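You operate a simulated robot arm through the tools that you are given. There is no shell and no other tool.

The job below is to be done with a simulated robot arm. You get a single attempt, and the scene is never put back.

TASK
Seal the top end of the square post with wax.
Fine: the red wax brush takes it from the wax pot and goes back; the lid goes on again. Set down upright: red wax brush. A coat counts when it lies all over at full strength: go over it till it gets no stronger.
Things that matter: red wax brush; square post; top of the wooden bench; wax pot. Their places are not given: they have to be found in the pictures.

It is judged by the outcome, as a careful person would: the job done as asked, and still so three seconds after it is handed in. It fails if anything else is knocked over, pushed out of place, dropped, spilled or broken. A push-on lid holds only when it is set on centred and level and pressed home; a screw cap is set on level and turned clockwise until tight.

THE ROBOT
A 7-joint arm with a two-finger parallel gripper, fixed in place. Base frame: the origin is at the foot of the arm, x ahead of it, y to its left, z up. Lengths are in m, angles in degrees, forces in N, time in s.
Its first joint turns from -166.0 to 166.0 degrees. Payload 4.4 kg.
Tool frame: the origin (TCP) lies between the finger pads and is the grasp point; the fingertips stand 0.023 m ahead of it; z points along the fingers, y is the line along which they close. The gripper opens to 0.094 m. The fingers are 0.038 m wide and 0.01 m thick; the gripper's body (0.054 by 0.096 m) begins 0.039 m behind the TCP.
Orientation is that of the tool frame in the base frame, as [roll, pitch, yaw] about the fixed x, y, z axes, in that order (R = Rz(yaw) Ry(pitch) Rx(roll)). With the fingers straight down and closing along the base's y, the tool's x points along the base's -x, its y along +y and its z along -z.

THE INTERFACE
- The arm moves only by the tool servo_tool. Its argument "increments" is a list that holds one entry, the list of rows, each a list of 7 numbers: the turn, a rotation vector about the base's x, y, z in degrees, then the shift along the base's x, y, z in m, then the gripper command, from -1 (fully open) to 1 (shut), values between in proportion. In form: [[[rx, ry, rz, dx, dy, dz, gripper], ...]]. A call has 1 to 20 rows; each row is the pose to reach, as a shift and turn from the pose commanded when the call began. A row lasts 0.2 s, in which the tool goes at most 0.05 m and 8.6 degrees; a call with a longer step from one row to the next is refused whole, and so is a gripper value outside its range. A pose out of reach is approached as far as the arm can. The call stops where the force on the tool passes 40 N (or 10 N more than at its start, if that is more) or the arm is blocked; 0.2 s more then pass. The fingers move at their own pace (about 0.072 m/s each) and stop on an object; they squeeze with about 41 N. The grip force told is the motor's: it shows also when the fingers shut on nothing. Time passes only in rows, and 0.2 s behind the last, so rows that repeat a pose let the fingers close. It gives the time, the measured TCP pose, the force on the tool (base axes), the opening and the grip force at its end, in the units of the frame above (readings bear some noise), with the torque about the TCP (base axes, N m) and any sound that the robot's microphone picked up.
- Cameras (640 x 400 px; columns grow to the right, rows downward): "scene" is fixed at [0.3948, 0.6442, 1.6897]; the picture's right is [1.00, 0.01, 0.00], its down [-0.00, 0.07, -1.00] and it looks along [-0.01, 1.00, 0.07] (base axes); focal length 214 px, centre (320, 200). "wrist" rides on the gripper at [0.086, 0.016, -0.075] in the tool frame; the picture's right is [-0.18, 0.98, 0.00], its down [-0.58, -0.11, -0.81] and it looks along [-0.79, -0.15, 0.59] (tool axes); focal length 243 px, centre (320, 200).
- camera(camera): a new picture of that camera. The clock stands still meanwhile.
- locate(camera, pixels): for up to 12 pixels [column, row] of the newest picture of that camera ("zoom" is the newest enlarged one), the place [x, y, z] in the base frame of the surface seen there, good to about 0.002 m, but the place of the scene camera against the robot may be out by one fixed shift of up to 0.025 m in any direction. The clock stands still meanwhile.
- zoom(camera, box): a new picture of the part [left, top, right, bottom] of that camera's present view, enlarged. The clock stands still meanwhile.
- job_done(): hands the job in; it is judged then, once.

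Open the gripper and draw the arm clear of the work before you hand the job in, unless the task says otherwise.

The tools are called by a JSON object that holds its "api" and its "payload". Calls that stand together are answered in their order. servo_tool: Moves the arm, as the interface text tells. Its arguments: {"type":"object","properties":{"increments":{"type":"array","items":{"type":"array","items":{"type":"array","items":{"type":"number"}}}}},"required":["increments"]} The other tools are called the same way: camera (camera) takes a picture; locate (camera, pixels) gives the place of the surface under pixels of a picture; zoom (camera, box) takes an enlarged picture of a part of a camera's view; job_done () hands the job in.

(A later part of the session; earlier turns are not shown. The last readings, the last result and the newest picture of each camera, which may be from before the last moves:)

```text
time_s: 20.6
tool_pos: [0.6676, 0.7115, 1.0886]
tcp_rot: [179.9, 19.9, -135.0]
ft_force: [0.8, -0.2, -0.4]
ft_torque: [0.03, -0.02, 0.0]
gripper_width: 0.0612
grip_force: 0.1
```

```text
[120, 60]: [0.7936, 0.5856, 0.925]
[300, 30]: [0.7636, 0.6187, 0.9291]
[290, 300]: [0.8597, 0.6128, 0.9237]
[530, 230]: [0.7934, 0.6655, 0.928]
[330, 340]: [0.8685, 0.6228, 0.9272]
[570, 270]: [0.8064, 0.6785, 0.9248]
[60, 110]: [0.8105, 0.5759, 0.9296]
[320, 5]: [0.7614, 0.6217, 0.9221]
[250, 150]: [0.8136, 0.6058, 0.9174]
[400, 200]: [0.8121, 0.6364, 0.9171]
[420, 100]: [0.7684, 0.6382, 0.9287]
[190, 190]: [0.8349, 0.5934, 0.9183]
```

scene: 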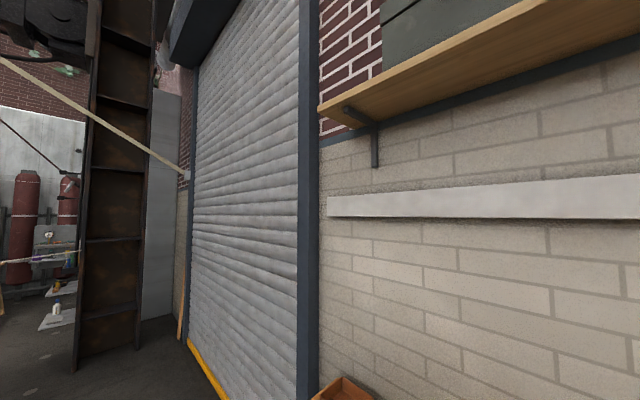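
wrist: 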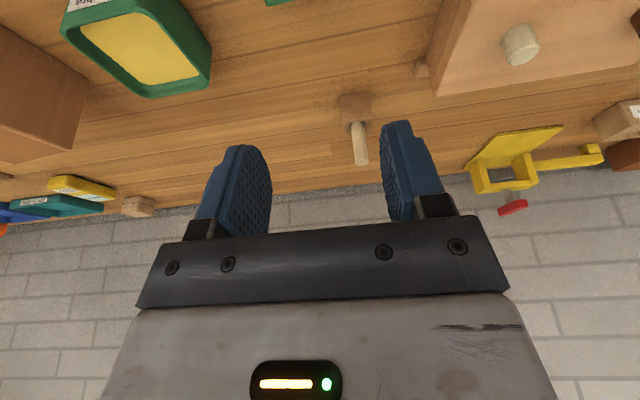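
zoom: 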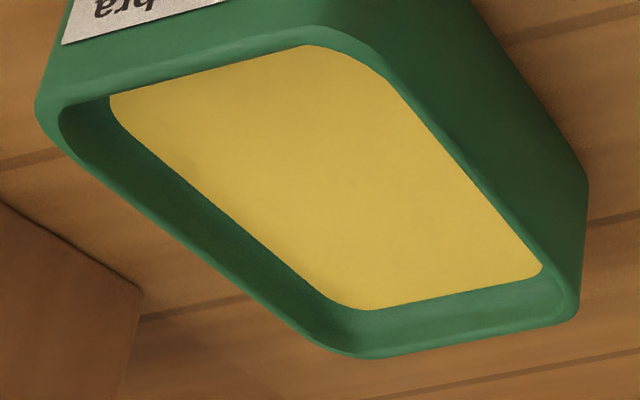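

Pot centre ≈(0.815,0.6255), inner opening ~0.07 m. Now I go look at the red brush: rise and swing toward (0.85,0.30) with azimuth 25°.

{"api": "servo_tool", "payload": {"increments": [[[0, 0, 0, 0.0, 0.0, 0.04, -0.3], [0, 0, 0, 0.01, -0.02, 0.08, -0.3], [0, 0, -4, 0.025, -0.06, 0.1, -0.3], [0, 0, -8, 0.045, -0.1, 0.1, -0.3], [0, 0, -12, 0.065, -0.14, 0.1, -0.3], [0, 0, -16, 0.085, -0.18, 0.1, -0.3], [0, 0, -20, 0.105, -0.22, 0.1, -0.3], [0, 0, -20, 0.125, -0.26, 0.1, -0.3], [0, 0, -20, 0.145, -0.3, 0.1, -0.3], [0, 0, -20, 0.16, -0.34, 0.1, -0.3], [0, 0, -20, 0.175, -0.38, 0.1, -0.3], [0, 0, -20, 0.182, -0.411, 0.1, -0.3], [0, 0, -20, 0.182, -0.411, 0.1, -0.3]]]}}

{"api": "camera", "payload": {"camera": "wrist"}}

```text
time_s: 23.4
tool_pos: [0.8503, 0.2976, 1.1887]
tcp_rot: [-180.0, 20.0, -155.0]
ft_force: [1.4, 0.4, -0.4]
ft_torque: [-0.01, -0.01, -0.06]
gripper_width: 0.061
grip_force: 0.1
```

```text
taken
```

wrist: 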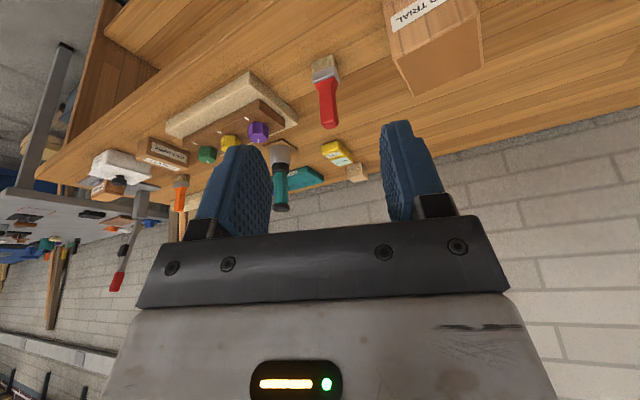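

The brush is at (327,90) standing upright. I enlarge and measure it.

{"api": "zoom", "payload": {"camera": "wrist", "box": [280, 40, 376, 140]}}

{"api": "locate", "payload": {"camera": "zoom", "pixels": [[210, 120], [275, 140], [380, 105], [280, 170], [380, 140], [330, 250], [310, 330], [360, 330], [330, 375], [220, 150], [340, 190], [250, 90]]}}

```text
4.00 times, centred on (328, 90) of wrist
```

zoom: 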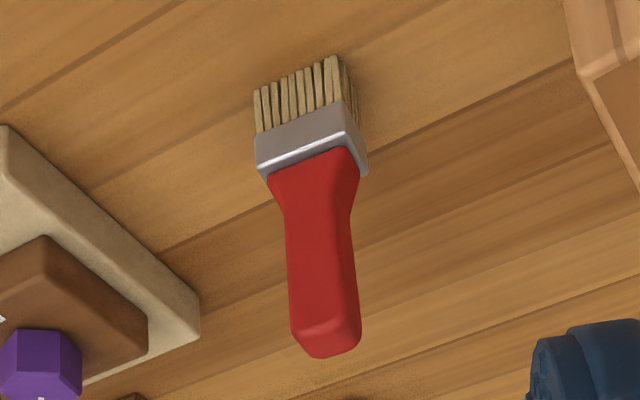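

```text
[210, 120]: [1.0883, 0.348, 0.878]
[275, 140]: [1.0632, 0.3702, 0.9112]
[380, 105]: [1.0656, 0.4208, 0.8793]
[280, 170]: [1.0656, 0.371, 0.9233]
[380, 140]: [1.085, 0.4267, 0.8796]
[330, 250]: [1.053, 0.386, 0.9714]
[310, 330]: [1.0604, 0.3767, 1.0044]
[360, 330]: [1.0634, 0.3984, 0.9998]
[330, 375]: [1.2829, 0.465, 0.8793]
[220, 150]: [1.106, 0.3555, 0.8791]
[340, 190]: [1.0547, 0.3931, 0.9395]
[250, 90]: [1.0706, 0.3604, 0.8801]
```

I take more points on the ferrule's faces and the handle to get the brush's orientation and thickness.

{"api": "locate", "payload": {"camera": "zoom", "pixels": [[262, 148], [290, 138], [315, 130], [338, 120], [350, 125], [360, 155], [347, 115], [295, 250], [320, 250], [345, 250], [351, 270], [325, 340]]}}

{"api": "locate", "payload": {"camera": "zoom", "pixels": [[296, 328], [330, 318], [357, 300], [305, 350], [340, 350], [358, 345], [290, 220], [350, 220], [262, 120], [330, 75], [345, 85], [268, 165]]}}

```text
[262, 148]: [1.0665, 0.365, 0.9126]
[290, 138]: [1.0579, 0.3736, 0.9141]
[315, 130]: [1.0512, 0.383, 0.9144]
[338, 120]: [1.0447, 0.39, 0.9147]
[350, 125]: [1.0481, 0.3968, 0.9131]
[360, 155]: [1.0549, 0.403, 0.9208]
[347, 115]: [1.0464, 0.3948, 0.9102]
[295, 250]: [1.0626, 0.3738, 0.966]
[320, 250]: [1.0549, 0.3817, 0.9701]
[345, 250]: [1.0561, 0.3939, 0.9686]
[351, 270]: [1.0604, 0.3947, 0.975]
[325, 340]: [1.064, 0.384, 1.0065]
```

```text
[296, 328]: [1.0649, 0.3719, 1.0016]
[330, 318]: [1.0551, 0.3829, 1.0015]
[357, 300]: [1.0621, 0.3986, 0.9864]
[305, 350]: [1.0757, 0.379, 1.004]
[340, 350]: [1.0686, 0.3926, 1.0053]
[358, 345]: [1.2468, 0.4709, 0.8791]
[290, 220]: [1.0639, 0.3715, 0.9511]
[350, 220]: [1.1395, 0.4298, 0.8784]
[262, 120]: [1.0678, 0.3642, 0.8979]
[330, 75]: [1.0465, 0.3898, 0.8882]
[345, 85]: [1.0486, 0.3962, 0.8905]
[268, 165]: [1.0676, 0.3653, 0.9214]
```

The brush's wide ferrule face runs along ~131° (width ~0.036), centre ≈(1.063,0.386), handle z 0.93–1.006. I'll grip across its width with tool azimuth 41°, so first I yaw +16° and tilt further.

{"api": "servo_tool", "payload": {"increments": [[[0, 0, 8, 0.0, 0.0, 0.0, -0.3], [0, 0, 16, 0.0, 0.0, 0.0, -0.3], [0, 0, 16, 0, 0, 0, -0.3]]]}}

{"api": "servo_tool", "payload": {"increments": [[[4.1, -4.7, 0, 0.02, 0.0, -0.01, -0.3], [8.2, -9.45, 0, 0.045, 0.01, -0.02, -0.3], [12.3, -14.2, 0, 0.07, 0.02, -0.03, -0.3], [16.4, -18.9, 0, 0.095, 0.03, -0.04, -0.3], [16.4, -18.9, 0, 0.095, 0.03, -0.04, -0.3]]]}}

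{"api": "camera", "payload": {"camera": "wrist"}}

```text
time_s: 24.2
tool_pos: [0.8492, 0.2995, 1.1913]
tcp_rot: [-179.9, 20.0, -138.8]
ft_force: [0.5, 0.2, 0.6]
ft_torque: [0.02, -0.01, -0.01]
gripper_width: 0.0611
grip_force: 0.0
```

```text
time_s: 25.4
tool_pos: [0.944, 0.3311, 1.1513]
tcp_rot: [180.0, 45.1, -139.0]
ft_force: [-1.0, -0.1, 0.2]
ft_torque: [0.02, 0.02, 0.04]
gripper_width: 0.0612
grip_force: 0.0
```

```text
taken
```

wrist: 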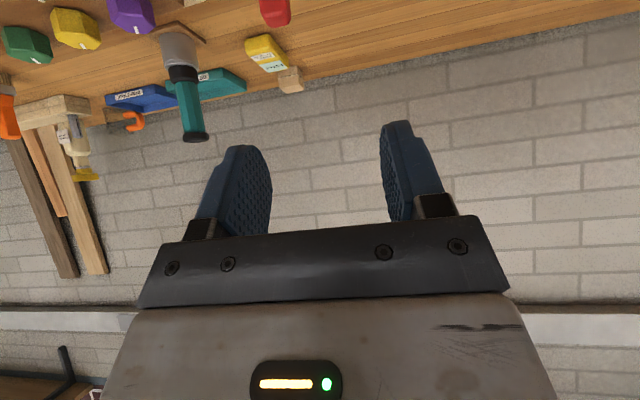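

Tilted 45° at azimuth 41°. Now I move to a hover above the brush at (1.063,0.386,1.085) to test reach.

{"api": "servo_tool", "payload": {"increments": [[[0, 0, 0, 0.03, 0.014, -0.01, -0.3], [0, 0, 0, 0.06, 0.028, -0.025, -0.3], [0, 0, 0, 0.09, 0.042, -0.045, -0.3], [0, 0, 0, 0.119, 0.055, -0.066, -0.3], [0, 0, 0, 0.119, 0.055, -0.066, -0.3]]]}}

{"api": "camera", "payload": {"camera": "wrist"}}

```text
time_s: 26.6
tool_pos: [1.064, 0.3837, 1.084]
tcp_rot: [180.0, 44.9, -139.0]
ft_force: [0.0, -0.2, -0.2]
ft_torque: [0.01, 0.0, 0.0]
gripper_width: 0.0611
grip_force: 0.0
```

```text
taken
```

wrist: 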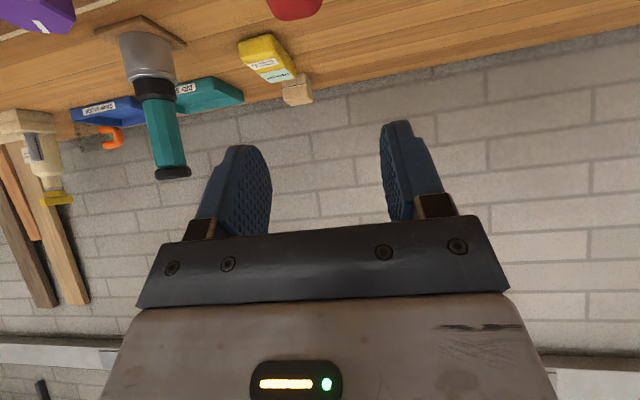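

Reach is fine. The brush top appears at (295,8), in line with the expected column 296 for a point straight below the TCP. I check its location, then descend.

{"api": "locate", "payload": {"camera": "wrist", "pixels": [[295, 5], [295, 14], [275, 6], [315, 6], [285, 10], [305, 10], [268, 3], [320, 3]]}}

{"api": "zoom", "payload": {"camera": "wrist", "box": [240, 0, 352, 70]}}

```text
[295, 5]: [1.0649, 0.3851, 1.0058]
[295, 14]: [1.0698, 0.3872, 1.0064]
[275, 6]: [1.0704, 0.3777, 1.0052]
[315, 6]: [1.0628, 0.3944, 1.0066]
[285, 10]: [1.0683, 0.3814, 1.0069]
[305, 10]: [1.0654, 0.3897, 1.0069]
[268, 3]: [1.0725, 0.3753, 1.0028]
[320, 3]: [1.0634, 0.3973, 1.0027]
```

```text
5.71 times, centred on (296, 35) of wrist
```

zoom: 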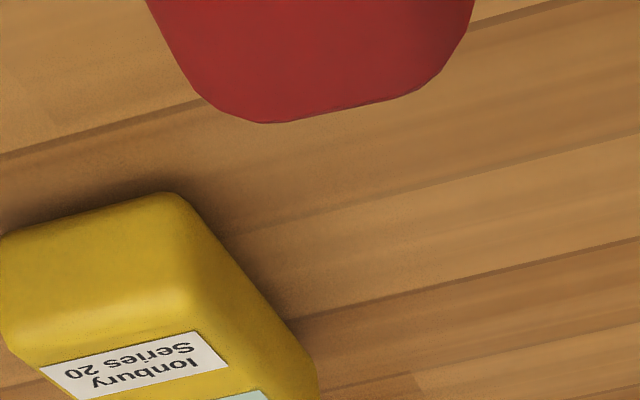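

Handle width is ~0.023 and it's centred under the TCP. I descend vertically to z≈0.975 with the fingers straddling the handle.

{"api": "servo_tool", "payload": {"increments": [[[0, 0, 0, 0, 0, -0.03, -0.3], [0, 0, 0, 0, 0, -0.06, -0.3], [0, 0, 0, 0, 0, -0.085, -0.3], [0, 0, 0, 0, 0, -0.1, -0.3], [0, 0, 0, 0, 0, -0.109, -0.3], [0, 0, 0, 0, 0, -0.109, -0.3]]]}}

{"api": "camera", "payload": {"camera": "wrist"}}

```text
time_s: 28.0
tool_pos: [1.0639, 0.3841, 0.9747]
tcp_rot: [179.9, 45.0, -139.1]
ft_force: [-0.6, 1.1, -0.3]
ft_torque: [0.02, 0.02, 0.0]
gripper_width: 0.0612
grip_force: 0.0
```

```text
taken
```

wrist: 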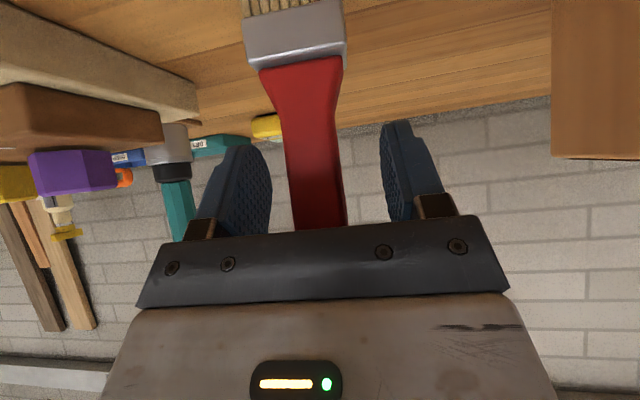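

The handle is between the pads at (315,150). I locate a few ferrule and handle points for its exact yaw before closing.

{"api": "locate", "payload": {"camera": "wrist", "pixels": [[250, 45], [270, 42], [300, 36], [335, 28], [342, 40], [288, 130], [310, 130], [330, 130], [339, 130], [260, 8], [300, 5], [300, 60]]}}

{"api": "zoom", "payload": {"camera": "wrist", "box": [220, 0, 380, 100]}}

```text
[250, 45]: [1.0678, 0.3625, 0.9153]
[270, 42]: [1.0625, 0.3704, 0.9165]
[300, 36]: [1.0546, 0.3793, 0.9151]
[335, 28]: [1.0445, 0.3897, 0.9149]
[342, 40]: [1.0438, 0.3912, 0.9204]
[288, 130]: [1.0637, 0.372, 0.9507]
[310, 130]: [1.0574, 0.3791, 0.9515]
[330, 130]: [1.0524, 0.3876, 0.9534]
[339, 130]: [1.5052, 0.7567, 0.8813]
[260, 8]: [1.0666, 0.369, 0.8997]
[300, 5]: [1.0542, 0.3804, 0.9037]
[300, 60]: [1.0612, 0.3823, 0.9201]
```

```text
4.00 times, centred on (300, 50) of wrist
```

zoom: 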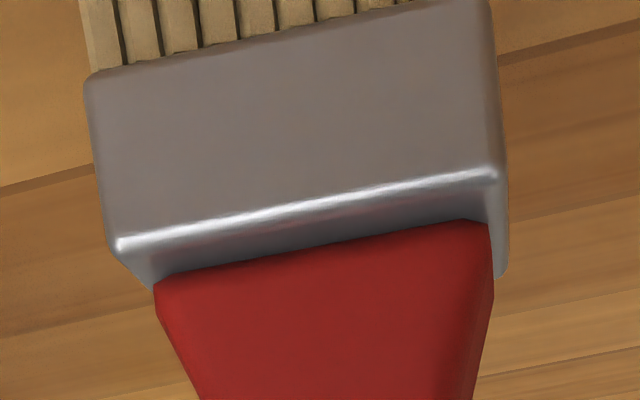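

Brush yaw is 130.6°, matching the grip axis within half a degree. I close the fingers on the handle.

{"api": "servo_tool", "payload": {"increments": [[[0, 0, 0, 0, 0, 0, 0.2], [0, 0, 0, 0, 0, 0, 0.5], [0, 0, 0, 0, 0, 0, 1], [0, 0, 0, 0, 0, 0, 1], [0, 0, 0, 0, 0, 0, 1]]]}}

{"api": "camera", "payload": {"camera": "wrist"}}

```text
time_s: 29.2
tool_pos: [1.0635, 0.3836, 0.9755]
tcp_rot: [-180.0, 45.0, -139.0]
ft_force: [0.0, -0.3, -0.2]
ft_torque: [-0.01, -0.02, 0.01]
gripper_width: 0.0256
grip_force: 40.5
```

```text
taken
```

wrist: 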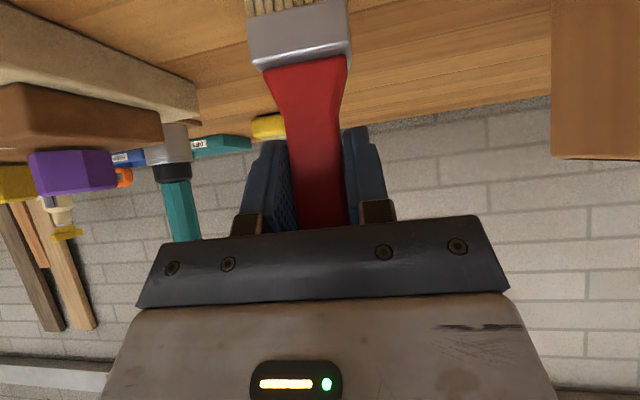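

The handle is gripped (width 0.0256). I lift it straight up to z≈1.13.

{"api": "servo_tool", "payload": {"increments": [[[0, 0, 0, 0, 0, 0.01, 1], [0, 0, 0, 0, 0, 0.03, 1], [0, 0, 0, 0, 0, 0.06, 1], [0, 0, 0, 0, 0, 0.095, 1], [0, 0, 0, 0, 0, 0.13, 1], [0, 0, 0, 0, 0, 0.155, 1], [0, 0, 0, 0, 0, 0.155, 1]]]}}

{"api": "camera", "payload": {"camera": "wrist"}}

```text
time_s: 30.8
tool_pos: [1.0647, 0.3832, 1.1302]
tcp_rot: [-179.9, 44.9, -138.9]
ft_force: [0.1, -0.2, -0.4]
ft_torque: [0.0, 0.01, -0.02]
gripper_width: 0.0254
grip_force: 40.9
```

```text
taken
```

wrist: 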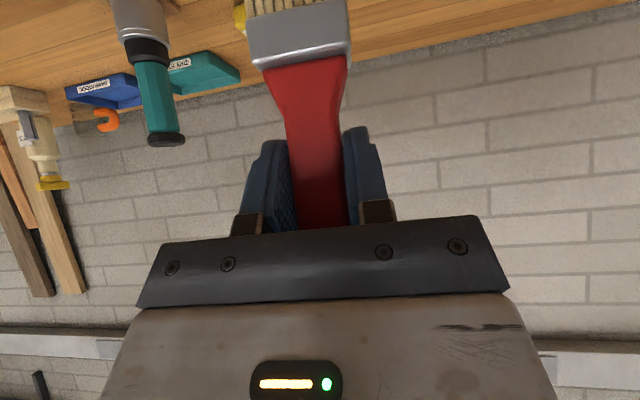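

The brush is held firmly and vertical. I carry it at this height to above the wax pot at (0.815,0.6255).

{"api": "servo_tool", "payload": {"increments": [[[0, 0, 0, -0.025, 0.0245, 0, 1], [0, 0, 0, -0.055, 0.0535, 0, 1], [0, 0, 0, -0.085, 0.0825, 0, 1], [0, 0, 0, -0.115, 0.1115, 0, 1], [0, 0, 0, -0.145, 0.1405, 0, 1], [0, 0, 0, -0.175, 0.17, 0, 1], [0, 0, 0, -0.205, 0.199, 0, 1], [0, 0, 0, -0.23, 0.2235, 0, 1], [0, 0, 0, -0.2485, 0.2415, 0, 1], [0, 0, 0, -0.2485, 0.2415, 0, 1]]]}}

{"api": "camera", "payload": {"camera": "wrist"}}

```text
time_s: 33.0
tool_pos: [0.8141, 0.6269, 1.1286]
tcp_rot: [-180.0, 45.0, -139.1]
ft_force: [-0.1, -1.3, -0.2]
ft_torque: [0.01, -0.03, 0.01]
gripper_width: 0.0255
grip_force: 40.8
```

```text
taken
```

wrist: 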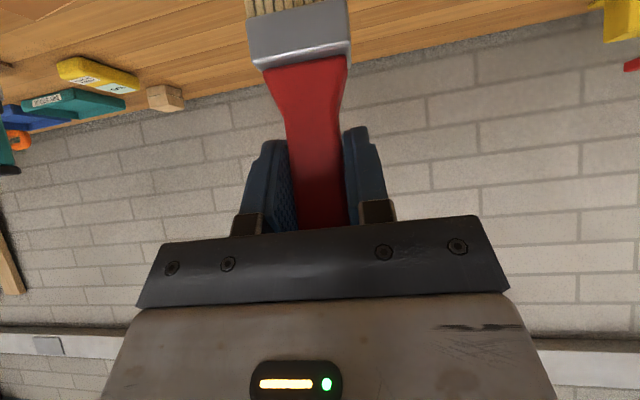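

The pot is below the frame, so I rely on the measured position. I lower until the bristle tips are just above the rim (TCP z≈1.035) and look.

{"api": "servo_tool", "payload": {"increments": [[[0, 0, 0, 0, 0, -0.03, 1], [0, 0, 0, 0, 0, -0.06, 1], [0, 0, 0, 0, 0, -0.085, 1], [0, 0, 0, 0, 0, -0.094, 1], [0, 0, 0, 0, 0, -0.094, 1]]]}}

{"api": "camera", "payload": {"camera": "wrist"}}

```text
time_s: 34.2
tool_pos: [0.8154, 0.6253, 1.0359]
tcp_rot: [-179.9, 45.0, -139.0]
ft_force: [0.0, 0.1, -1.2]
ft_torque: [-0.03, 0.0, 0.02]
gripper_width: 0.0256
grip_force: 41.2
```

```text
taken
```

wrist: 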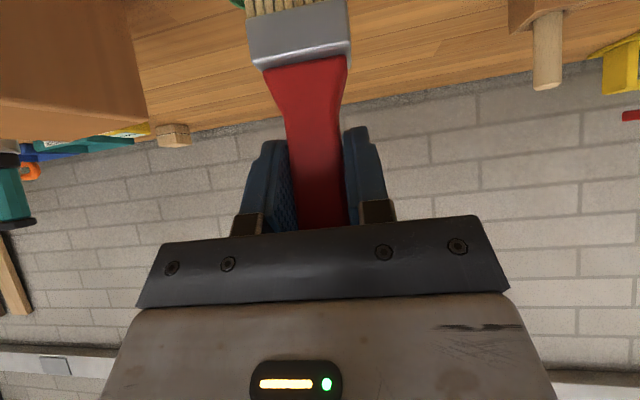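

A bit of green pot rim shows at (236,2). I check it and then dip.

{"api": "zoom", "payload": {"camera": "wrist", "box": [200, 0, 392, 60]}}

{"api": "locate", "payload": {"camera": "wrist", "pixels": [[236, 2], [240, 6], [355, 3], [290, 5]]}}

```text
3.33 times, centred on (296, 30) of wrist
```

zoom: 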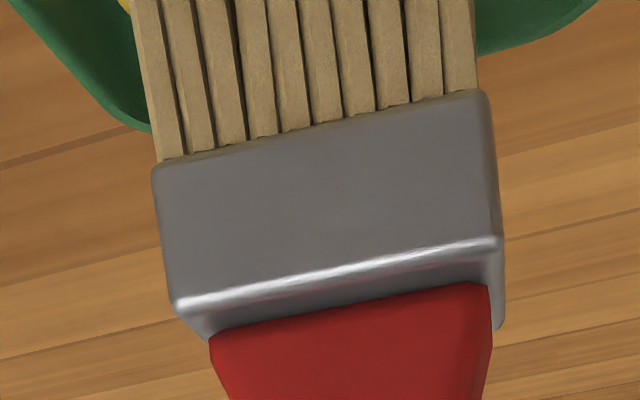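

```text
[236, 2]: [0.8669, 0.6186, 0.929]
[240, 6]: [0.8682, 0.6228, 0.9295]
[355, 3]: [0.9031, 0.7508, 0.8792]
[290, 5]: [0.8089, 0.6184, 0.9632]
```

The brush is centred over the pot opening. I dip the bristle tips about 13 mm into the wax, hold, and check readings.

{"api": "servo_tool", "payload": {"increments": [[[0, 0, 0, 0, 0, -0.015, 1], [0, 0, 0, 0, 0, -0.026, 1], [0, 0, 0, 0, 0, -0.032, 1], [0, 0, 0, 0, 0, -0.036, 1], [0, 0, 0, 0, 0, -0.036, 1], [0, 0, 0, 0, 0, -0.036, 1]]]}}

{"api": "camera", "payload": {"camera": "wrist"}}

```text
time_s: 35.6
tool_pos: [0.8151, 0.6255, 1.0013]
tcp_rot: [180.0, 45.2, -139.0]
ft_force: [4.9, -1.1, 34.4]
ft_torque: [-0.01, -0.27, 0.0]
gripper_width: 0.0254
grip_force: 40.6
```

```text
taken
```

wrist: 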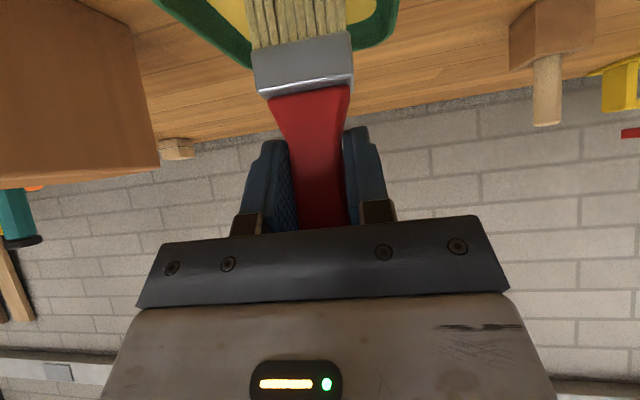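

The wax surface pushed back (34 N) and the brush slid up ~12 mm in the grip; so wax is firm and only contact is needed. I lift off now and inspect the brush.

{"api": "servo_tool", "payload": {"increments": [[[0, 0, 0, 0, 0, 0.01, 1], [0, 0, 0, 0, 0, 0.025, 1], [0, 0, 0, 0, 0, 0.04, 1], [0, 0, 0, 0, 0, 0.04, 1]]]}}

{"api": "camera", "payload": {"camera": "wrist"}}

{"api": "zoom", "payload": {"camera": "wrist", "box": [180, 0, 420, 150]}}

```text
time_s: 36.6
tool_pos: [0.8149, 0.6251, 1.0391]
tcp_rot: [180.0, 45.0, -139.0]
ft_force: [0.7, 0.6, -1.3]
ft_torque: [-0.03, 0.0, -0.02]
gripper_width: 0.0255
grip_force: 41.1
```

```text
taken
```

wrist: 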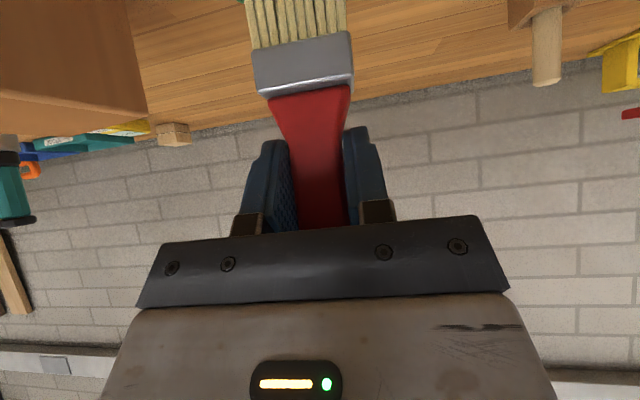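

```text
2.67 times, centred on (300, 75) of wrist
```

zoom: 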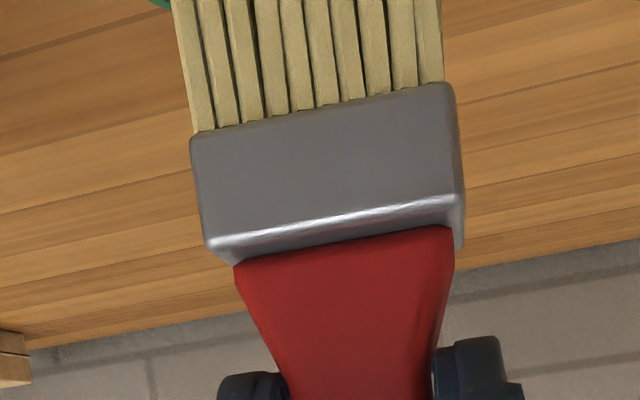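

The bristles look yellowed, so the brush loaded. I measure the brush's new position and any lean relative to the gripper.

{"api": "locate", "payload": {"camera": "zoom", "pixels": [[200, 145], [440, 95], [320, 120], [330, 195], [215, 230], [440, 190], [230, 60], [400, 40], [300, 40], [330, 300], [270, 300], [410, 290]]}}

```text
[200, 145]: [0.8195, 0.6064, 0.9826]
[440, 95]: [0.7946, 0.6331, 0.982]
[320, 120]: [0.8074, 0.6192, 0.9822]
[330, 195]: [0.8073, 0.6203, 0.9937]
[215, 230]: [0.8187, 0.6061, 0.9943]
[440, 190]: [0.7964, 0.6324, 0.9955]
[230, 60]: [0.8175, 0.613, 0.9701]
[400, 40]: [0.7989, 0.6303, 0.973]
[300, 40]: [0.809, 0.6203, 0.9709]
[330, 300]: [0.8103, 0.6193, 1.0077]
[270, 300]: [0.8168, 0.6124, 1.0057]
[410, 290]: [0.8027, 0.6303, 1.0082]
```

Brush tip is now ~0.082 m below the TCP and still vertical. I raise, pull back and untilt to re-measure the post's top corners precisely before painting.

{"api": "servo_tool", "payload": {"increments": [[[0, 0, 0, 0, 0, 0.04, 1], [0, 0, 0, 0, 0, 0.08, 1], [-4, 4.5, 0, -0.02, -0.03, 0.12, 1], [-8, 9.1, 0, -0.03, -0.06, 0.15, 1], [-12, 13.6, 0, -0.05, -0.1, 0.17, 1], [-16, 18.1, 0, -0.07, -0.14, 0.18, 1], [-19.7, 22.65, 0, -0.09, -0.18, 0.18, 1], [-19.7, 22.65, 0, -0.1, -0.2, 0.18, 1], [-19.7, 22.65, 0, -0.1, -0.2, 0.18, 1]]]}}

{"api": "camera", "payload": {"camera": "wrist"}}

```text
refused: row 3 steps farther than a row can; nothing moved
```

```text
taken
```

wrist: 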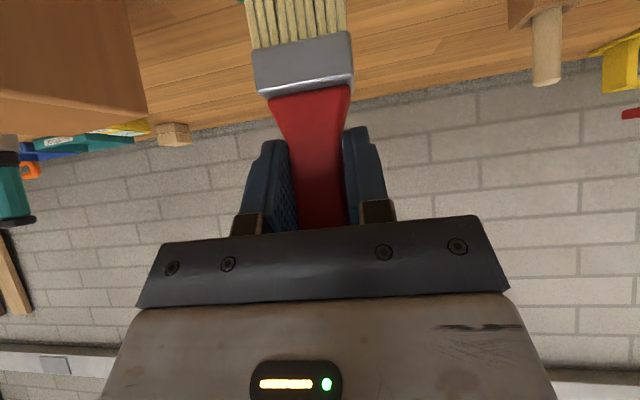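

The move was refused for too long a step in row 3; nothing moved. I resend with smaller steps.

{"api": "servo_tool", "payload": {"increments": [[[0, 0, 0, 0, 0, 0.04, 1], [0, 0, 0, 0, 0, 0.08, 1], [-4, 4.5, 0, -0.01, -0.02, 0.11, 1], [-8, 9.1, 0, -0.025, -0.05, 0.135, 1], [-12, 13.6, 0, -0.04, -0.08, 0.155, 1], [-16, 18.1, 0, -0.055, -0.115, 0.17, 1], [-19.7, 22.65, 0, -0.075, -0.15, 0.18, 1], [-19.7, 22.65, 0, -0.09, -0.18, 0.18, 1], [-19.7, 22.65, 0, -0.1, -0.2, 0.18, 1], [-19.7, 22.65, 0, -0.1, -0.2, 0.18, 1]]]}}

{"api": "camera", "payload": {"camera": "wrist"}}

```text
time_s: 38.8
tool_pos: [0.7145, 0.4251, 1.2193]
tcp_rot: [179.9, 14.9, -139.0]
ft_force: [0.0, -0.4, -1.0]
ft_torque: [0.03, -0.03, 0.0]
gripper_width: 0.0254
grip_force: 40.9
```

```text
taken
```

wrist: 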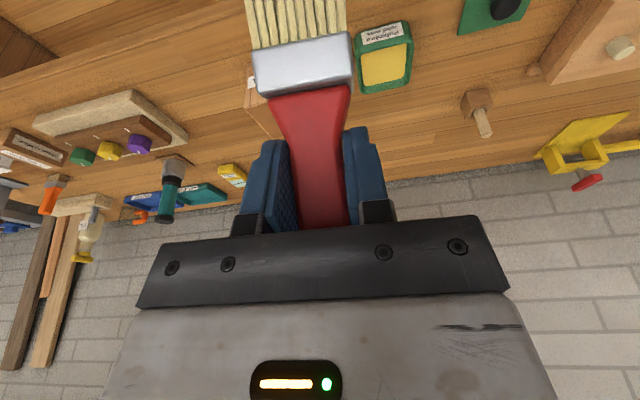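

The post is hidden behind the brush. I yaw +20° to bring it out to the left.

{"api": "servo_tool", "payload": {"increments": [[[0, 0, 7, 0, 0, 0, 1], [0, 0, 14, 0, 0, 0, 1], [0, 0, 20, 0, 0, 0, 1], [0, 0, 20, 0, 0, 0, 1]]]}}

{"api": "camera", "payload": {"camera": "wrist"}}

{"api": "zoom", "payload": {"camera": "wrist", "box": [100, 40, 260, 140]}}

```text
time_s: 39.8
tool_pos: [0.7145, 0.4253, 1.221]
tcp_rot: [-180.0, 15.0, -118.8]
ft_force: [0.4, -0.8, -1.4]
ft_torque: [0.03, 0.0, 0.0]
gripper_width: 0.0253
grip_force: 40.6
```

```text
taken
```

wrist: 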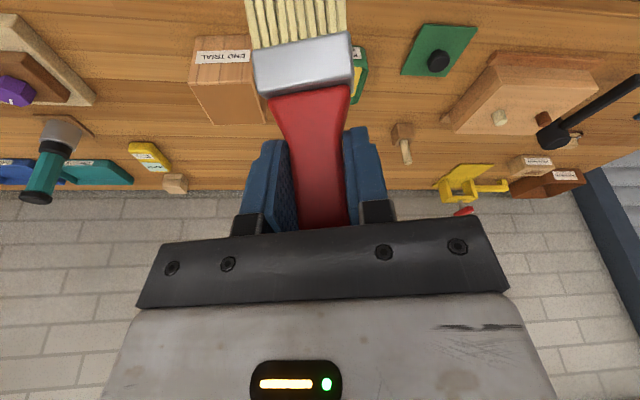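

```text
4.00 times, centred on (180, 90) of wrist
```

zoom: 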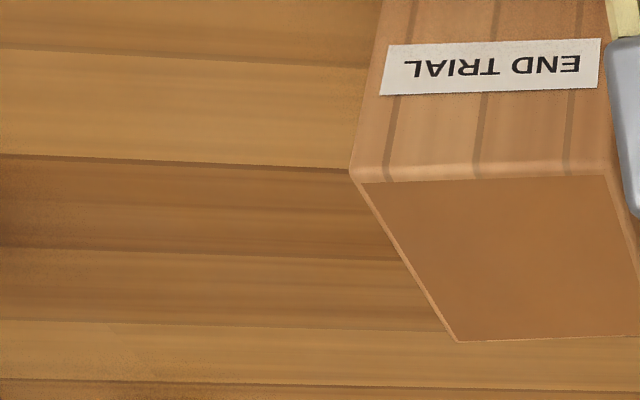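

Clear view of the post's end face. I measure its corners and edges, and check the lid on the bench at (438,50).

{"api": "locate", "payload": {"camera": "zoom", "pixels": [[366, 187], [480, 183], [602, 179], [400, 245], [430, 295], [458, 336], [550, 332], [635, 330], [620, 230], [632, 290], [500, 260], [354, 172]]}}

{"api": "locate", "payload": {"camera": "wrist", "pixels": [[422, 28], [473, 30], [404, 72], [455, 74], [437, 60], [195, 88], [250, 86], [213, 124], [258, 123]]}}

```text
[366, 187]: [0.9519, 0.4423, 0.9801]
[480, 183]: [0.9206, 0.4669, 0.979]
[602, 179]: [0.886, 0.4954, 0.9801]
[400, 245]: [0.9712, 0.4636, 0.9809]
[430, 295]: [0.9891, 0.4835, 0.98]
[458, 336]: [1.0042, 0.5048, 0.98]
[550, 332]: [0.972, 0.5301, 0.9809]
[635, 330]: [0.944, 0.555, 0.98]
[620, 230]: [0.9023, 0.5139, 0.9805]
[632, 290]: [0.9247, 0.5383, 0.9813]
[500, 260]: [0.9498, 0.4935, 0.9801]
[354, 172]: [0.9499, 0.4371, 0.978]
```

```text
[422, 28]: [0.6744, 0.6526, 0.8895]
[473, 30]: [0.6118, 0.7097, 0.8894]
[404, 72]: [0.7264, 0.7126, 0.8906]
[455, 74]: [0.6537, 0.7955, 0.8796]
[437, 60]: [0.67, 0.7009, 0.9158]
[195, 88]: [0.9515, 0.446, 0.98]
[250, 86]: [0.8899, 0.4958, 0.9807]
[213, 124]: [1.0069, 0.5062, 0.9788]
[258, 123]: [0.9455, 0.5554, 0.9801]
```

Post end face: ~0.084 m square, centre ≈(0.945,0.500), z 0.980, axes at 50.5°/140.5°. The lid sits flat at (0.67,0.71). I align the brush to azimuth 50.5° and bring it vertical above the post.

{"api": "servo_tool", "payload": {"increments": [[[0, 0, -5, 0, 0, 0, 1], [0, 0, -10.5, 0, 0, 0, 1], [0, 0, -10.5, 0, 0, 0, 1]]]}}

{"api": "servo_tool", "payload": {"increments": [[[3.9, -3.2, 0, 0.03, 0.01, 0, 1], [7.7, -6.4, 0, 0.07, 0.02, 0, 1], [11.6, -9.5, 0, 0.11, 0.03, -0.01, 1], [15.5, -12.7, 0, 0.15, 0.042, -0.02, 1], [19.3, -15.9, 0, 0.19, 0.055, -0.04, 1], [23.2, -19.1, 0, 0.215, 0.068, -0.065, 1], [23.2, -19.1, 0, 0.2302, 0.0727, -0.095, 1], [23.2, -19.1, 0, 0.2302, 0.0727, -0.12, 1], [23.2, -19.1, 0, 0.2302, 0.0727, -0.138, 1], [23.2, -19.1, 0, 0.2302, 0.0727, -0.138, 1]]]}}

{"api": "camera", "payload": {"camera": "wrist"}}

```text
time_s: 40.6
tool_pos: [0.7145, 0.4251, 1.2193]
tcp_rot: [179.9, 14.9, -129.5]
ft_force: [0.0, -0.3, -0.8]
ft_torque: [0.02, 0.01, 0.02]
gripper_width: 0.0256
grip_force: 40.7
```

```text
time_s: 42.8
tool_pos: [0.9454, 0.4982, 1.0822]
tcp_rot: [-179.9, 45.2, -129.5]
ft_force: [-0.6, -0.2, -1.6]
ft_torque: [0.01, -0.02, 0.03]
gripper_width: 0.0254
grip_force: 40.4
```

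```text
taken
```

wrist: 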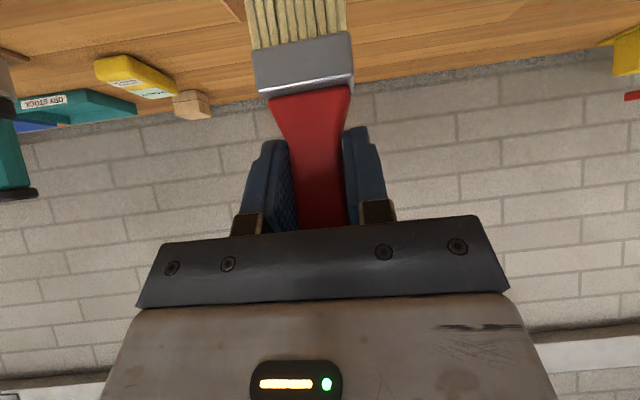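

Aligned above the post centre. I descend gently in small steps to find contact.

{"api": "servo_tool", "payload": {"increments": [[[0, 0, 0, 0, 0, -0.01, 1], [0, 0, 0, 0, 0, -0.015, 1], [0, 0, 0, 0, 0, -0.017, 1], [0, 0, 0, 0, 0, -0.017, 1]]]}}

```text
time_s: 43.8
tool_pos: [0.9447, 0.4981, 1.0641]
tcp_rot: [180.0, 45.0, -129.4]
ft_force: [-0.3, -0.2, -0.3]
ft_torque: [-0.01, 0.01, -0.02]
gripper_width: 0.0253
grip_force: 40.6
```

No contact yet at z=1.064. I continue down 1 mm at a time.

{"api": "servo_tool", "payload": {"increments": [[[0, 0, 0, 0, 0, -0.001, 1], [0, 0, 0, 0, 0, -0.001, 1]]]}}

{"api": "servo_tool", "payload": {"increments": [[[0, 0, 0, 0, 0, -0.001, 1], [0, 0, 0, 0, 0, -0.001, 1]]]}}

```text
time_s: 44.4
tool_pos: [0.9456, 0.4992, 1.0643]
tcp_rot: [179.9, 45.0, -129.5]
ft_force: [-0.3, -0.1, -1.6]
ft_torque: [0.02, -0.03, -0.01]
gripper_width: 0.0254
grip_force: 40.5
```

```text
time_s: 45.0
tool_pos: [0.9466, 0.499, 1.0633]
tcp_rot: [-180.0, 45.0, -129.5]
ft_force: [-0.5, -0.2, -0.8]
ft_torque: [0.0, -0.01, 0.02]
gripper_width: 0.0255
grip_force: 40.7
```

{"api": "servo_tool", "payload": {"increments": [[[0, 0, 0, 0, 0, -0.001, 1], [0, 0, 0, 0, 0, -0.001, 1]]]}}

{"api": "servo_tool", "payload": {"increments": [[[0, 0, 0, 0, 0, -0.001, 1], [0, 0, 0, 0, 0, -0.001, 1]]]}}

```text
time_s: 45.6
tool_pos: [0.9454, 0.4982, 1.0632]
tcp_rot: [-179.9, 45.1, -129.5]
ft_force: [-0.3, 0.0, 6.3]
ft_torque: [-0.05, 0.09, -0.01]
gripper_width: 0.0253
grip_force: 40.5
```

```text
time_s: 46.2
tool_pos: [0.9458, 0.4985, 1.0627]
tcp_rot: [-179.9, 45.2, -129.4]
ft_force: [-2.8, -2.1, 17.9]
ft_torque: [-0.25, 0.36, 0.01]
gripper_width: 0.0254
grip_force: 41.2
```

Contact is found at commanded z≈1.0625 (≈12 N/mm stiffness). I lift to a hover, then paint the first lane with light edge-to-middle strokes (about 4 N).

{"api": "servo_tool", "payload": {"increments": [[[0, 0, 0, 0, 0, 0.0135, 1], [0, 0, 0, -0.00114, -0.047, 0.0135, 1], [0, 0, 0, -0.00114, -0.047, 0.003, 1], [0, 0, 0, -0.00114, -0.047, 0.0012, 1], [0, 0, 0, 0.00522, -0.03928, 0.0012, 1], [0, 0, 0, 0.01158, -0.03156, 0.0012, 1], [0, 0, 0, 0.01794, -0.02384, 0.0012, 1], [0, 0, 0, 0.0243, -0.01612, 0.0012, 1]]]}}

```text
time_s: 48.0
tool_pos: [0.9693, 0.4821, 1.0631]
tcp_rot: [-179.9, 45.1, -129.5]
ft_force: [-4.1, -4.9, 15.3]
ft_torque: [-0.44, 0.53, 0.03]
gripper_width: 0.0255
grip_force: 41.0
```

Stroke force reached 15 N at the end with ~6 N drag, a bit more than wanted. I lift and do the far half of this lane with ~0.8 mm less press.

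{"api": "servo_tool", "payload": {"increments": [[[0, 0, 0, 0, 0, 0.0123, 1], [0, 0, 0, 0.02162, 0.02624, 0.0123, 1], [0, 0, 0, 0.02162, 0.02624, 0.0025, 1], [0, 0, 0, 0.02162, 0.02624, 0.0009, 1], [0, 0, 0, 0.01526, 0.01852, 0.0009, 1], [0, 0, 0, 0.0089, 0.0108, 0.0009, 1], [0, 0, 0, 0.00254, 0.00308, 0.0009, 1], [0, 0, 0, -0.00382, -0.00464, 0.0009, 1]]]}}

```text
time_s: 49.8
tool_pos: [0.9665, 0.4781, 1.0624]
tcp_rot: [179.9, 45.1, -129.5]
ft_force: [0.2, -0.3, -0.2]
ft_torque: [0.04, 0.02, 0.02]
gripper_width: 0.0256
grip_force: 41.1
```

Force is nearly zero at the end, so the press there was very light. I lift, back off and untilt to see what has been deposited.

{"api": "servo_tool", "payload": {"increments": [[[0, 0, 0, 0, 0, 0.03, 1], [-3, 2.4, 0, -0.03, -0.01, 0.06, 1], [-6, 4.8, 0, -0.065, -0.022, 0.08, 1], [-9, 7.2, 0, -0.1, -0.035, 0.1, 1], [-11.6, 9.5, 0, -0.135, -0.048, 0.12, 1], [-15.4, 12.7, 0, -0.165, -0.0586, 0.14, 1], [-15.4, 12.7, 0, -0.165, -0.0586, 0.14, 1]]]}}

{"api": "camera", "payload": {"camera": "wrist"}}

```text
time_s: 51.4
tool_pos: [0.803, 0.4192, 1.2027]
tcp_rot: [180.0, 24.9, -129.5]
ft_force: [-0.8, -0.3, -0.4]
ft_torque: [0.02, -0.03, 0.01]
gripper_width: 0.0255
grip_force: 40.9
```

```text
taken
```

wrist: 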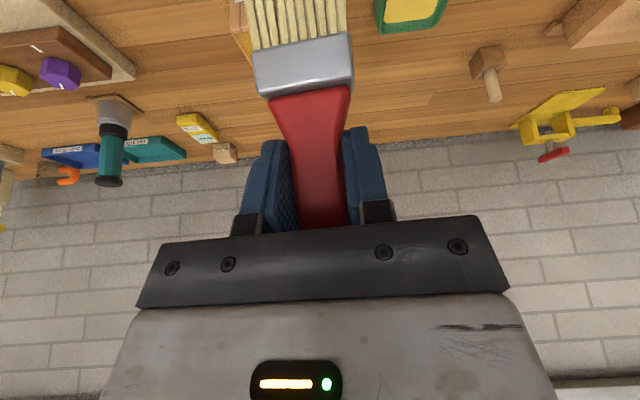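

The post's corner at (243,40) shows yellow wax, but the brush hides most. I yaw +15° and raise slightly to see it.

{"api": "servo_tool", "payload": {"increments": [[[0, 0, 7, -0.01, -0.01, 0.02, 1], [0, 0, 14, -0.03, -0.03, 0.03, 1], [0, 0, 18, -0.05, -0.05, 0.04, 1], [0, 0, 18, -0.05, -0.05, 0.04, 1]]]}}

{"api": "camera", "payload": {"camera": "wrist"}}

{"api": "zoom", "payload": {"camera": "wrist", "box": [110, 0, 270, 100]}}

```text
time_s: 52.4
tool_pos: [0.7506, 0.3688, 1.2437]
tcp_rot: [179.9, 25.0, -111.4]
ft_force: [-0.8, -0.4, -1.5]
ft_torque: [0.04, -0.01, 0.02]
gripper_width: 0.0255
grip_force: 40.9
```

```text
taken
```

wrist: 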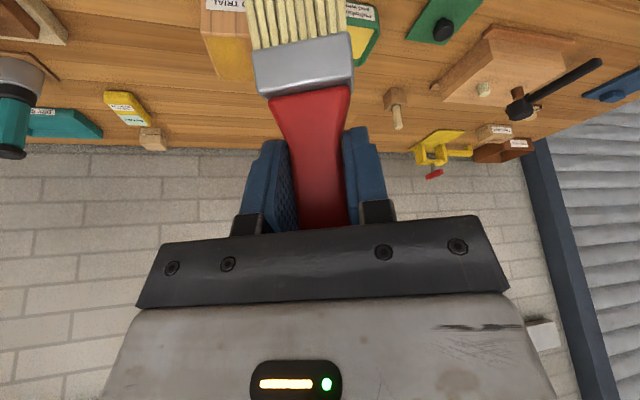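

```text
4.00 times, centred on (190, 50) of wrist
```

zoom: 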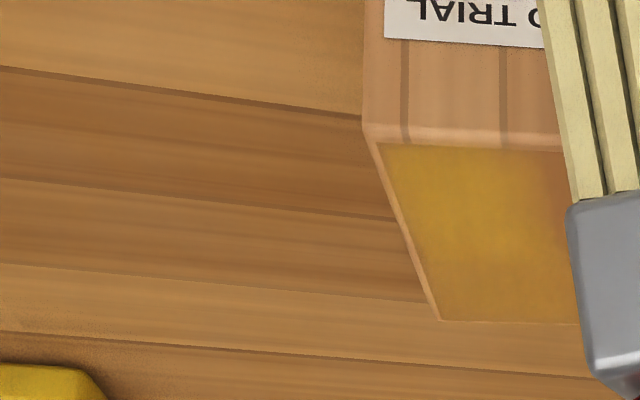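

A yellow coat already covers the left lane from front to back. I check whether the post has stayed in place.

{"api": "locate", "payload": {"camera": "zoom", "pixels": [[384, 148], [470, 148], [412, 230], [440, 316], [520, 318], [380, 100]]}}

{"api": "zoom", "payload": {"camera": "wrist", "box": [190, 10, 270, 90]}}

```text
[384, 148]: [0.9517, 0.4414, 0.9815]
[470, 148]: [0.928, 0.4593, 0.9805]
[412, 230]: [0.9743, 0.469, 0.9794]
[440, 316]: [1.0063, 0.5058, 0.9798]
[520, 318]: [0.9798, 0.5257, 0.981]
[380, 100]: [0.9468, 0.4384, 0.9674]
```

```text
5.00 times, centred on (230, 50) of wrist
```

zoom: 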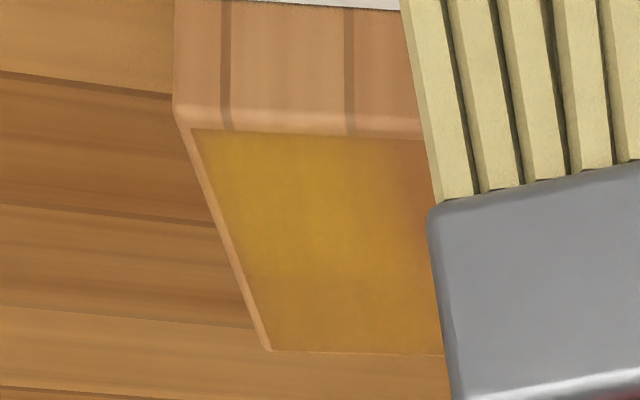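

The post hasn't moved. I return to the hover above its centre to paint the remaining lanes.

{"api": "servo_tool", "payload": {"increments": [[[0, 0, -7, 0.02, 0.02, -0.01, 1], [0, 0, -14, 0.04, 0.04, -0.03, 1], [0, 0, -18, 0.05, 0.05, -0.04, 1], [0, 0, -18, 0.05, 0.05, -0.04, 1]]]}}

{"api": "servo_tool", "payload": {"increments": [[[3.9, -3.2, 0, 0.03, 0.015, -0.005, 1], [7.7, -6.35, 0, 0.065, 0.035, -0.015, 1], [11.6, -9.5, 0, 0.1, 0.055, -0.035, 1], [15.4, -12.7, 0, 0.13, 0.07, -0.06, 1], [15.4, -12.7, 0, 0.1445, 0.0794, -0.09, 1], [15.4, -12.7, 0, 0.1445, 0.0794, -0.115, 1], [15.4, -12.7, 0, 0.1445, 0.0794, -0.1286, 1], [15.4, -12.7, 0, 0.1445, 0.0794, -0.1286, 1]]]}}

```text
time_s: 53.4
tool_pos: [0.8003, 0.4201, 1.203]
tcp_rot: [-180.0, 25.1, -129.5]
ft_force: [0.8, 0.1, -1.6]
ft_torque: [0.06, 0.0, 0.04]
gripper_width: 0.0254
grip_force: 41.2
```

```text
time_s: 55.2
tool_pos: [0.9442, 0.4986, 1.0735]
tcp_rot: [-180.0, 45.1, -129.5]
ft_force: [0.0, -0.4, -1.3]
ft_torque: [0.03, -0.02, -0.03]
gripper_width: 0.0256
grip_force: 41.3
```

At the hover. Lane B (q≈−0.01): front half then back half with command z 1.0625; I end in contact to read the force.

{"api": "servo_tool", "payload": {"increments": [[[0, 0, 0, -0.01604, -0.03473, 0, 1], [0, 0, 0, -0.01604, -0.03473, -0.01, 1], [0, 0, 0, -0.01604, -0.03473, -0.012, 1], [0, 0, 0, -0.00968, -0.02701, -0.012, 1], [0, 0, 0, -0.00332, -0.01929, -0.012, 1], [0, 0, 0, 0.00304, -0.01157, -0.012, 1], [0, 0, 0, 0.0094, -0.00385, -0.012, 1], [0, 0, 0, 0.0094, -0.00385, 0, 1], [0, 0, 0, 0.03102, 0.02239, 0, 1], [0, 0, 0, 0.03102, 0.02239, -0.01, 1], [0, 0, 0, 0.03102, 0.02239, -0.012, 1], [0, 0, 0, 0.02466, 0.01467, -0.012, 1], [0, 0, 0, 0.0183, 0.00695, -0.012, 1], [0, 0, 0, 0.01194, -0.00077, -0.012, 1], [0, 0, 0, 0.00558, -0.00849, -0.012, 1]]]}}

```text
time_s: 58.4
tool_pos: [0.9525, 0.49, 1.0633]
tcp_rot: [179.9, 45.1, -129.5]
ft_force: [3.5, 3.7, 9.9]
ft_torque: [0.17, -0.18, -0.01]
gripper_width: 0.0256
grip_force: 41.4
```

Force 10 N with ~5 N drag, fine. Now lane C (q≈+0.01), slightly lighter.

{"api": "servo_tool", "payload": {"increments": [[[0, 0, 0, 0, 0, 0.012, 1], [0, 0, 0, -0.0366, -0.0139, 0.012, 1], [0, 0, 0, -0.0366, -0.0139, 0.002, 1], [0, 0, 0, -0.0366, -0.0139, 0.0003, 1], [0, 0, 0, -0.03024, -0.00618, 0.0003, 1], [0, 0, 0, -0.02388, 0.00154, 0.0003, 1], [0, 0, 0, -0.01752, 0.00926, 0.0003, 1], [0, 0, 0, -0.01116, 0.01698, 0.0003, 1], [0, 0, 0, -0.01116, 0.01698, 0.012, 1], [0, 0, 0, 0.01046, 0.04322, 0.012, 1], [0, 0, 0, 0.01046, 0.04322, 0.002, 1], [0, 0, 0, 0.01046, 0.04322, 0.0001, 1], [0, 0, 0, 0.0041, 0.0355, 0.0001, 1], [0, 0, 0, -0.00226, 0.02778, 0.0001, 1], [0, 0, 0, -0.00862, 0.02006, 0.0001, 1], [0, 0, 0, -0.01498, 0.01234, 0.0001, 1]]]}}

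```text
time_s: 61.8
tool_pos: [0.9364, 0.5027, 1.0637]
tcp_rot: [-180.0, 45.0, -129.5]
ft_force: [0.9, 3.4, 6.1]
ft_torque: [0.17, -0.08, -0.01]
gripper_width: 0.0256
grip_force: 41.2
```

Good force (6 N). Lane D (q≈+0.029) next, ending with a lift.

{"api": "servo_tool", "payload": {"increments": [[[0, 0, 0, 0, 0, 0.012, 1], [0, 0, 0, -0.03652, -0.01397, 0.012, 1], [0, 0, 0, -0.03652, -0.01397, 0.002, 1], [0, 0, 0, -0.03652, -0.01397, 0.0, 1], [0, 0, 0, -0.03016, -0.00625, 0.0, 1], [0, 0, 0, -0.0238, 0.00147, 0.0, 1], [0, 0, 0, -0.01744, 0.00919, 0.0, 1], [0, 0, 0, -0.01108, 0.01691, 0.0, 1], [0, 0, 0, -0.01108, 0.01691, 0.012, 1], [0, 0, 0, 0.01054, 0.04315, 0.012, 1], [0, 0, 0, 0.01054, 0.04315, 0.002, 1], [0, 0, 0, 0.01054, 0.04315, -0.0002, 1], [0, 0, 0, 0.00418, 0.03543, -0.0002, 1], [0, 0, 0, -0.00218, 0.02771, -0.0002, 1], [0, 0, 0, -0.00854, 0.01999, -0.0002, 1], [0, 0, 0, -0.0149, 0.01227, -0.0002, 1]]]}}

```text
time_s: 65.2
tool_pos: [0.9217, 0.5153, 1.0628]
tcp_rot: [180.0, 45.0, -129.4]
ft_force: [2.5, 1.7, 8.4]
ft_torque: [0.23, -0.15, 0.0]
gripper_width: 0.0254
grip_force: 40.6
```

All lanes have a first pass. I lift, back away and yaw so that the whole post top is visible beside the brush.

{"api": "servo_tool", "payload": {"increments": [[[0, 0, 0, 0, 0, 0.03, 1], [-3.9, 3.2, 0, -0.02, -0.015, 0.06, 1], [-7.7, 6.35, 0, -0.05, -0.04, 0.08, 1], [-11.6, 9.5, 0, -0.085, -0.065, 0.1, 1], [-15.4, 12.7, 0, -0.12, -0.094, 0.12, 1], [-15.4, 12.7, 0, -0.12, -0.094, 0.1376, 1], [-15.4, 12.7, 0, -0.12, -0.094, 0.1376, 1]]]}}

{"api": "servo_tool", "payload": {"increments": [[[0, 0, 8, -0.015, -0.01, 0.01, 1], [0, 0, 16, -0.03, -0.02, 0.02, 1], [0, 0, 24, -0.045, -0.03, 0.03, 1], [0, 0, 30, -0.06, -0.04, 0.04, 1], [0, 0, 30, -0.06, -0.04, 0.04, 1]]]}}

{"api": "camera", "payload": {"camera": "wrist"}}

```text
time_s: 66.8
tool_pos: [0.8014, 0.4211, 1.1992]
tcp_rot: [-180.0, 25.2, -129.6]
ft_force: [-0.3, 0.1, -0.8]
ft_torque: [0.02, -0.02, 0.02]
gripper_width: 0.0256
grip_force: 41.0
```

```text
time_s: 68.0
tool_pos: [0.7409, 0.38, 1.2401]
tcp_rot: [179.9, 25.2, -99.4]
ft_force: [-0.1, -0.7, -0.4]
ft_torque: [0.02, 0.02, -0.02]
gripper_width: 0.0256
grip_force: 41.6
```

```text
taken
```

wrist: 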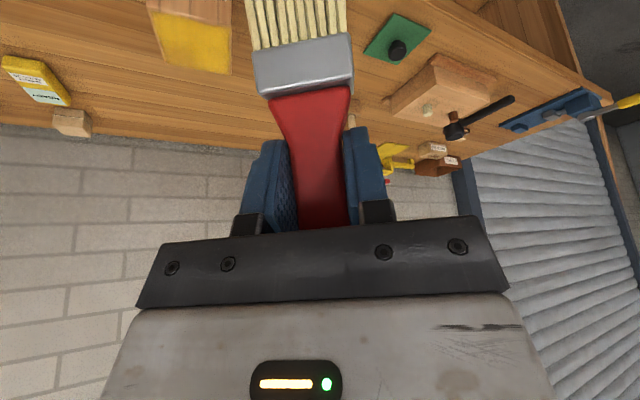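

The whole yellow-coated post top is visible at (195,40). I enlarge it to judge coverage.

{"api": "zoom", "payload": {"camera": "wrist", "box": [136, 0, 248, 80]}}

{"api": "locate", "payload": {"camera": "zoom", "pixels": [[110, 75], [530, 75], [170, 355], [530, 410], [320, 200], [300, 85], [530, 200]]}}

```text
5.00 times, centred on (192, 40) of wrist
```

zoom: 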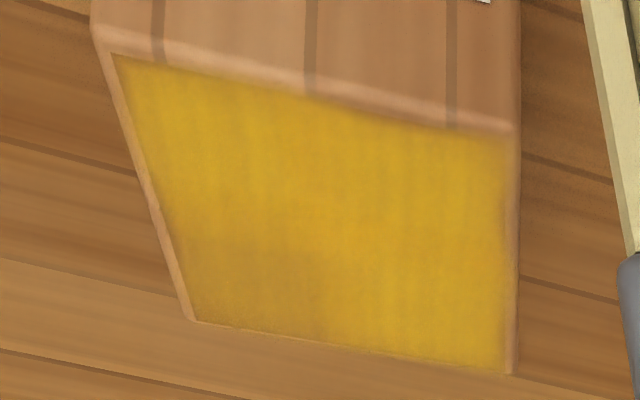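

```text
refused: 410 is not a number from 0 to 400
```

The coat is strong in most places, weaker along the edges and at the back of lane A. I verify the post hasn't moved.

{"api": "locate", "payload": {"camera": "zoom", "pixels": [[116, 58], [505, 132], [195, 318], [505, 370], [320, 200]]}}

```text
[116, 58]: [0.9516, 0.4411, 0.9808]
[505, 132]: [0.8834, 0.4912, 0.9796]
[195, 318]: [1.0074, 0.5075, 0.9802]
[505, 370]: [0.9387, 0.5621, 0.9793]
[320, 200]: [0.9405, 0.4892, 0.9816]
```

The post is unmoved. I go back to the pot to reload: yaw back and re-tilt above it at z≈1.11.

{"api": "servo_tool", "payload": {"increments": [[[0, 0, -8, 0.008, 0.03, 0, 1], [0, 0, -16, 0.016, 0.06, 0, 1], [0, 0, -24, 0.023, 0.09, 0, 1], [0, 0, -30, 0.03, 0.12, 0, 1], [0, 0, -30, 0.03, 0.12, 0, 1]]]}}

{"api": "servo_tool", "payload": {"increments": [[[5.1, -4.2, 0, 0.012, 0.035, -0.02, 1], [10.2, -8.4, 0, 0.024, 0.07, -0.045, 1], [15.4, -12.7, 0, 0.036, 0.1, -0.075, 1], [15.4, -12.7, 0, 0.0446, 0.1254, -0.105, 1], [15.4, -12.7, 0, 0.0446, 0.1254, -0.13, 1], [15.4, -12.7, 0, 0.0446, 0.1254, -0.13, 1]]]}}

{"api": "camera", "payload": {"camera": "wrist"}}

```text
time_s: 69.2
tool_pos: [0.7713, 0.5001, 1.2403]
tcp_rot: [180.0, 25.1, -129.6]
ft_force: [-0.3, -0.6, -1.8]
ft_torque: [0.02, 0.0, 0.02]
gripper_width: 0.0256
grip_force: 41.3
```

```text
time_s: 70.6
tool_pos: [0.8165, 0.6263, 1.1094]
tcp_rot: [180.0, 45.0, -129.6]
ft_force: [-0.1, -0.2, -0.7]
ft_torque: [0.01, 0.02, 0.03]
gripper_width: 0.0255
grip_force: 41.2
```

```text
taken
```

wrist: 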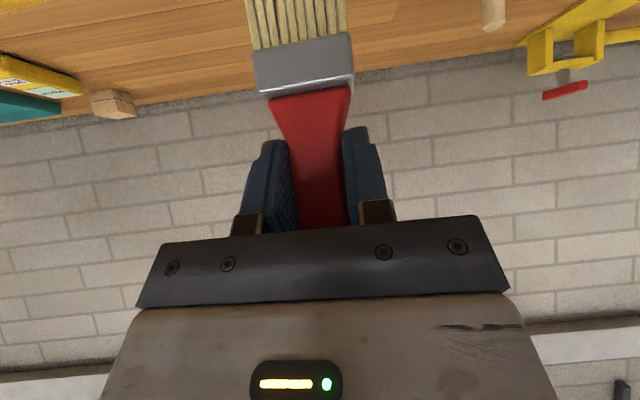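

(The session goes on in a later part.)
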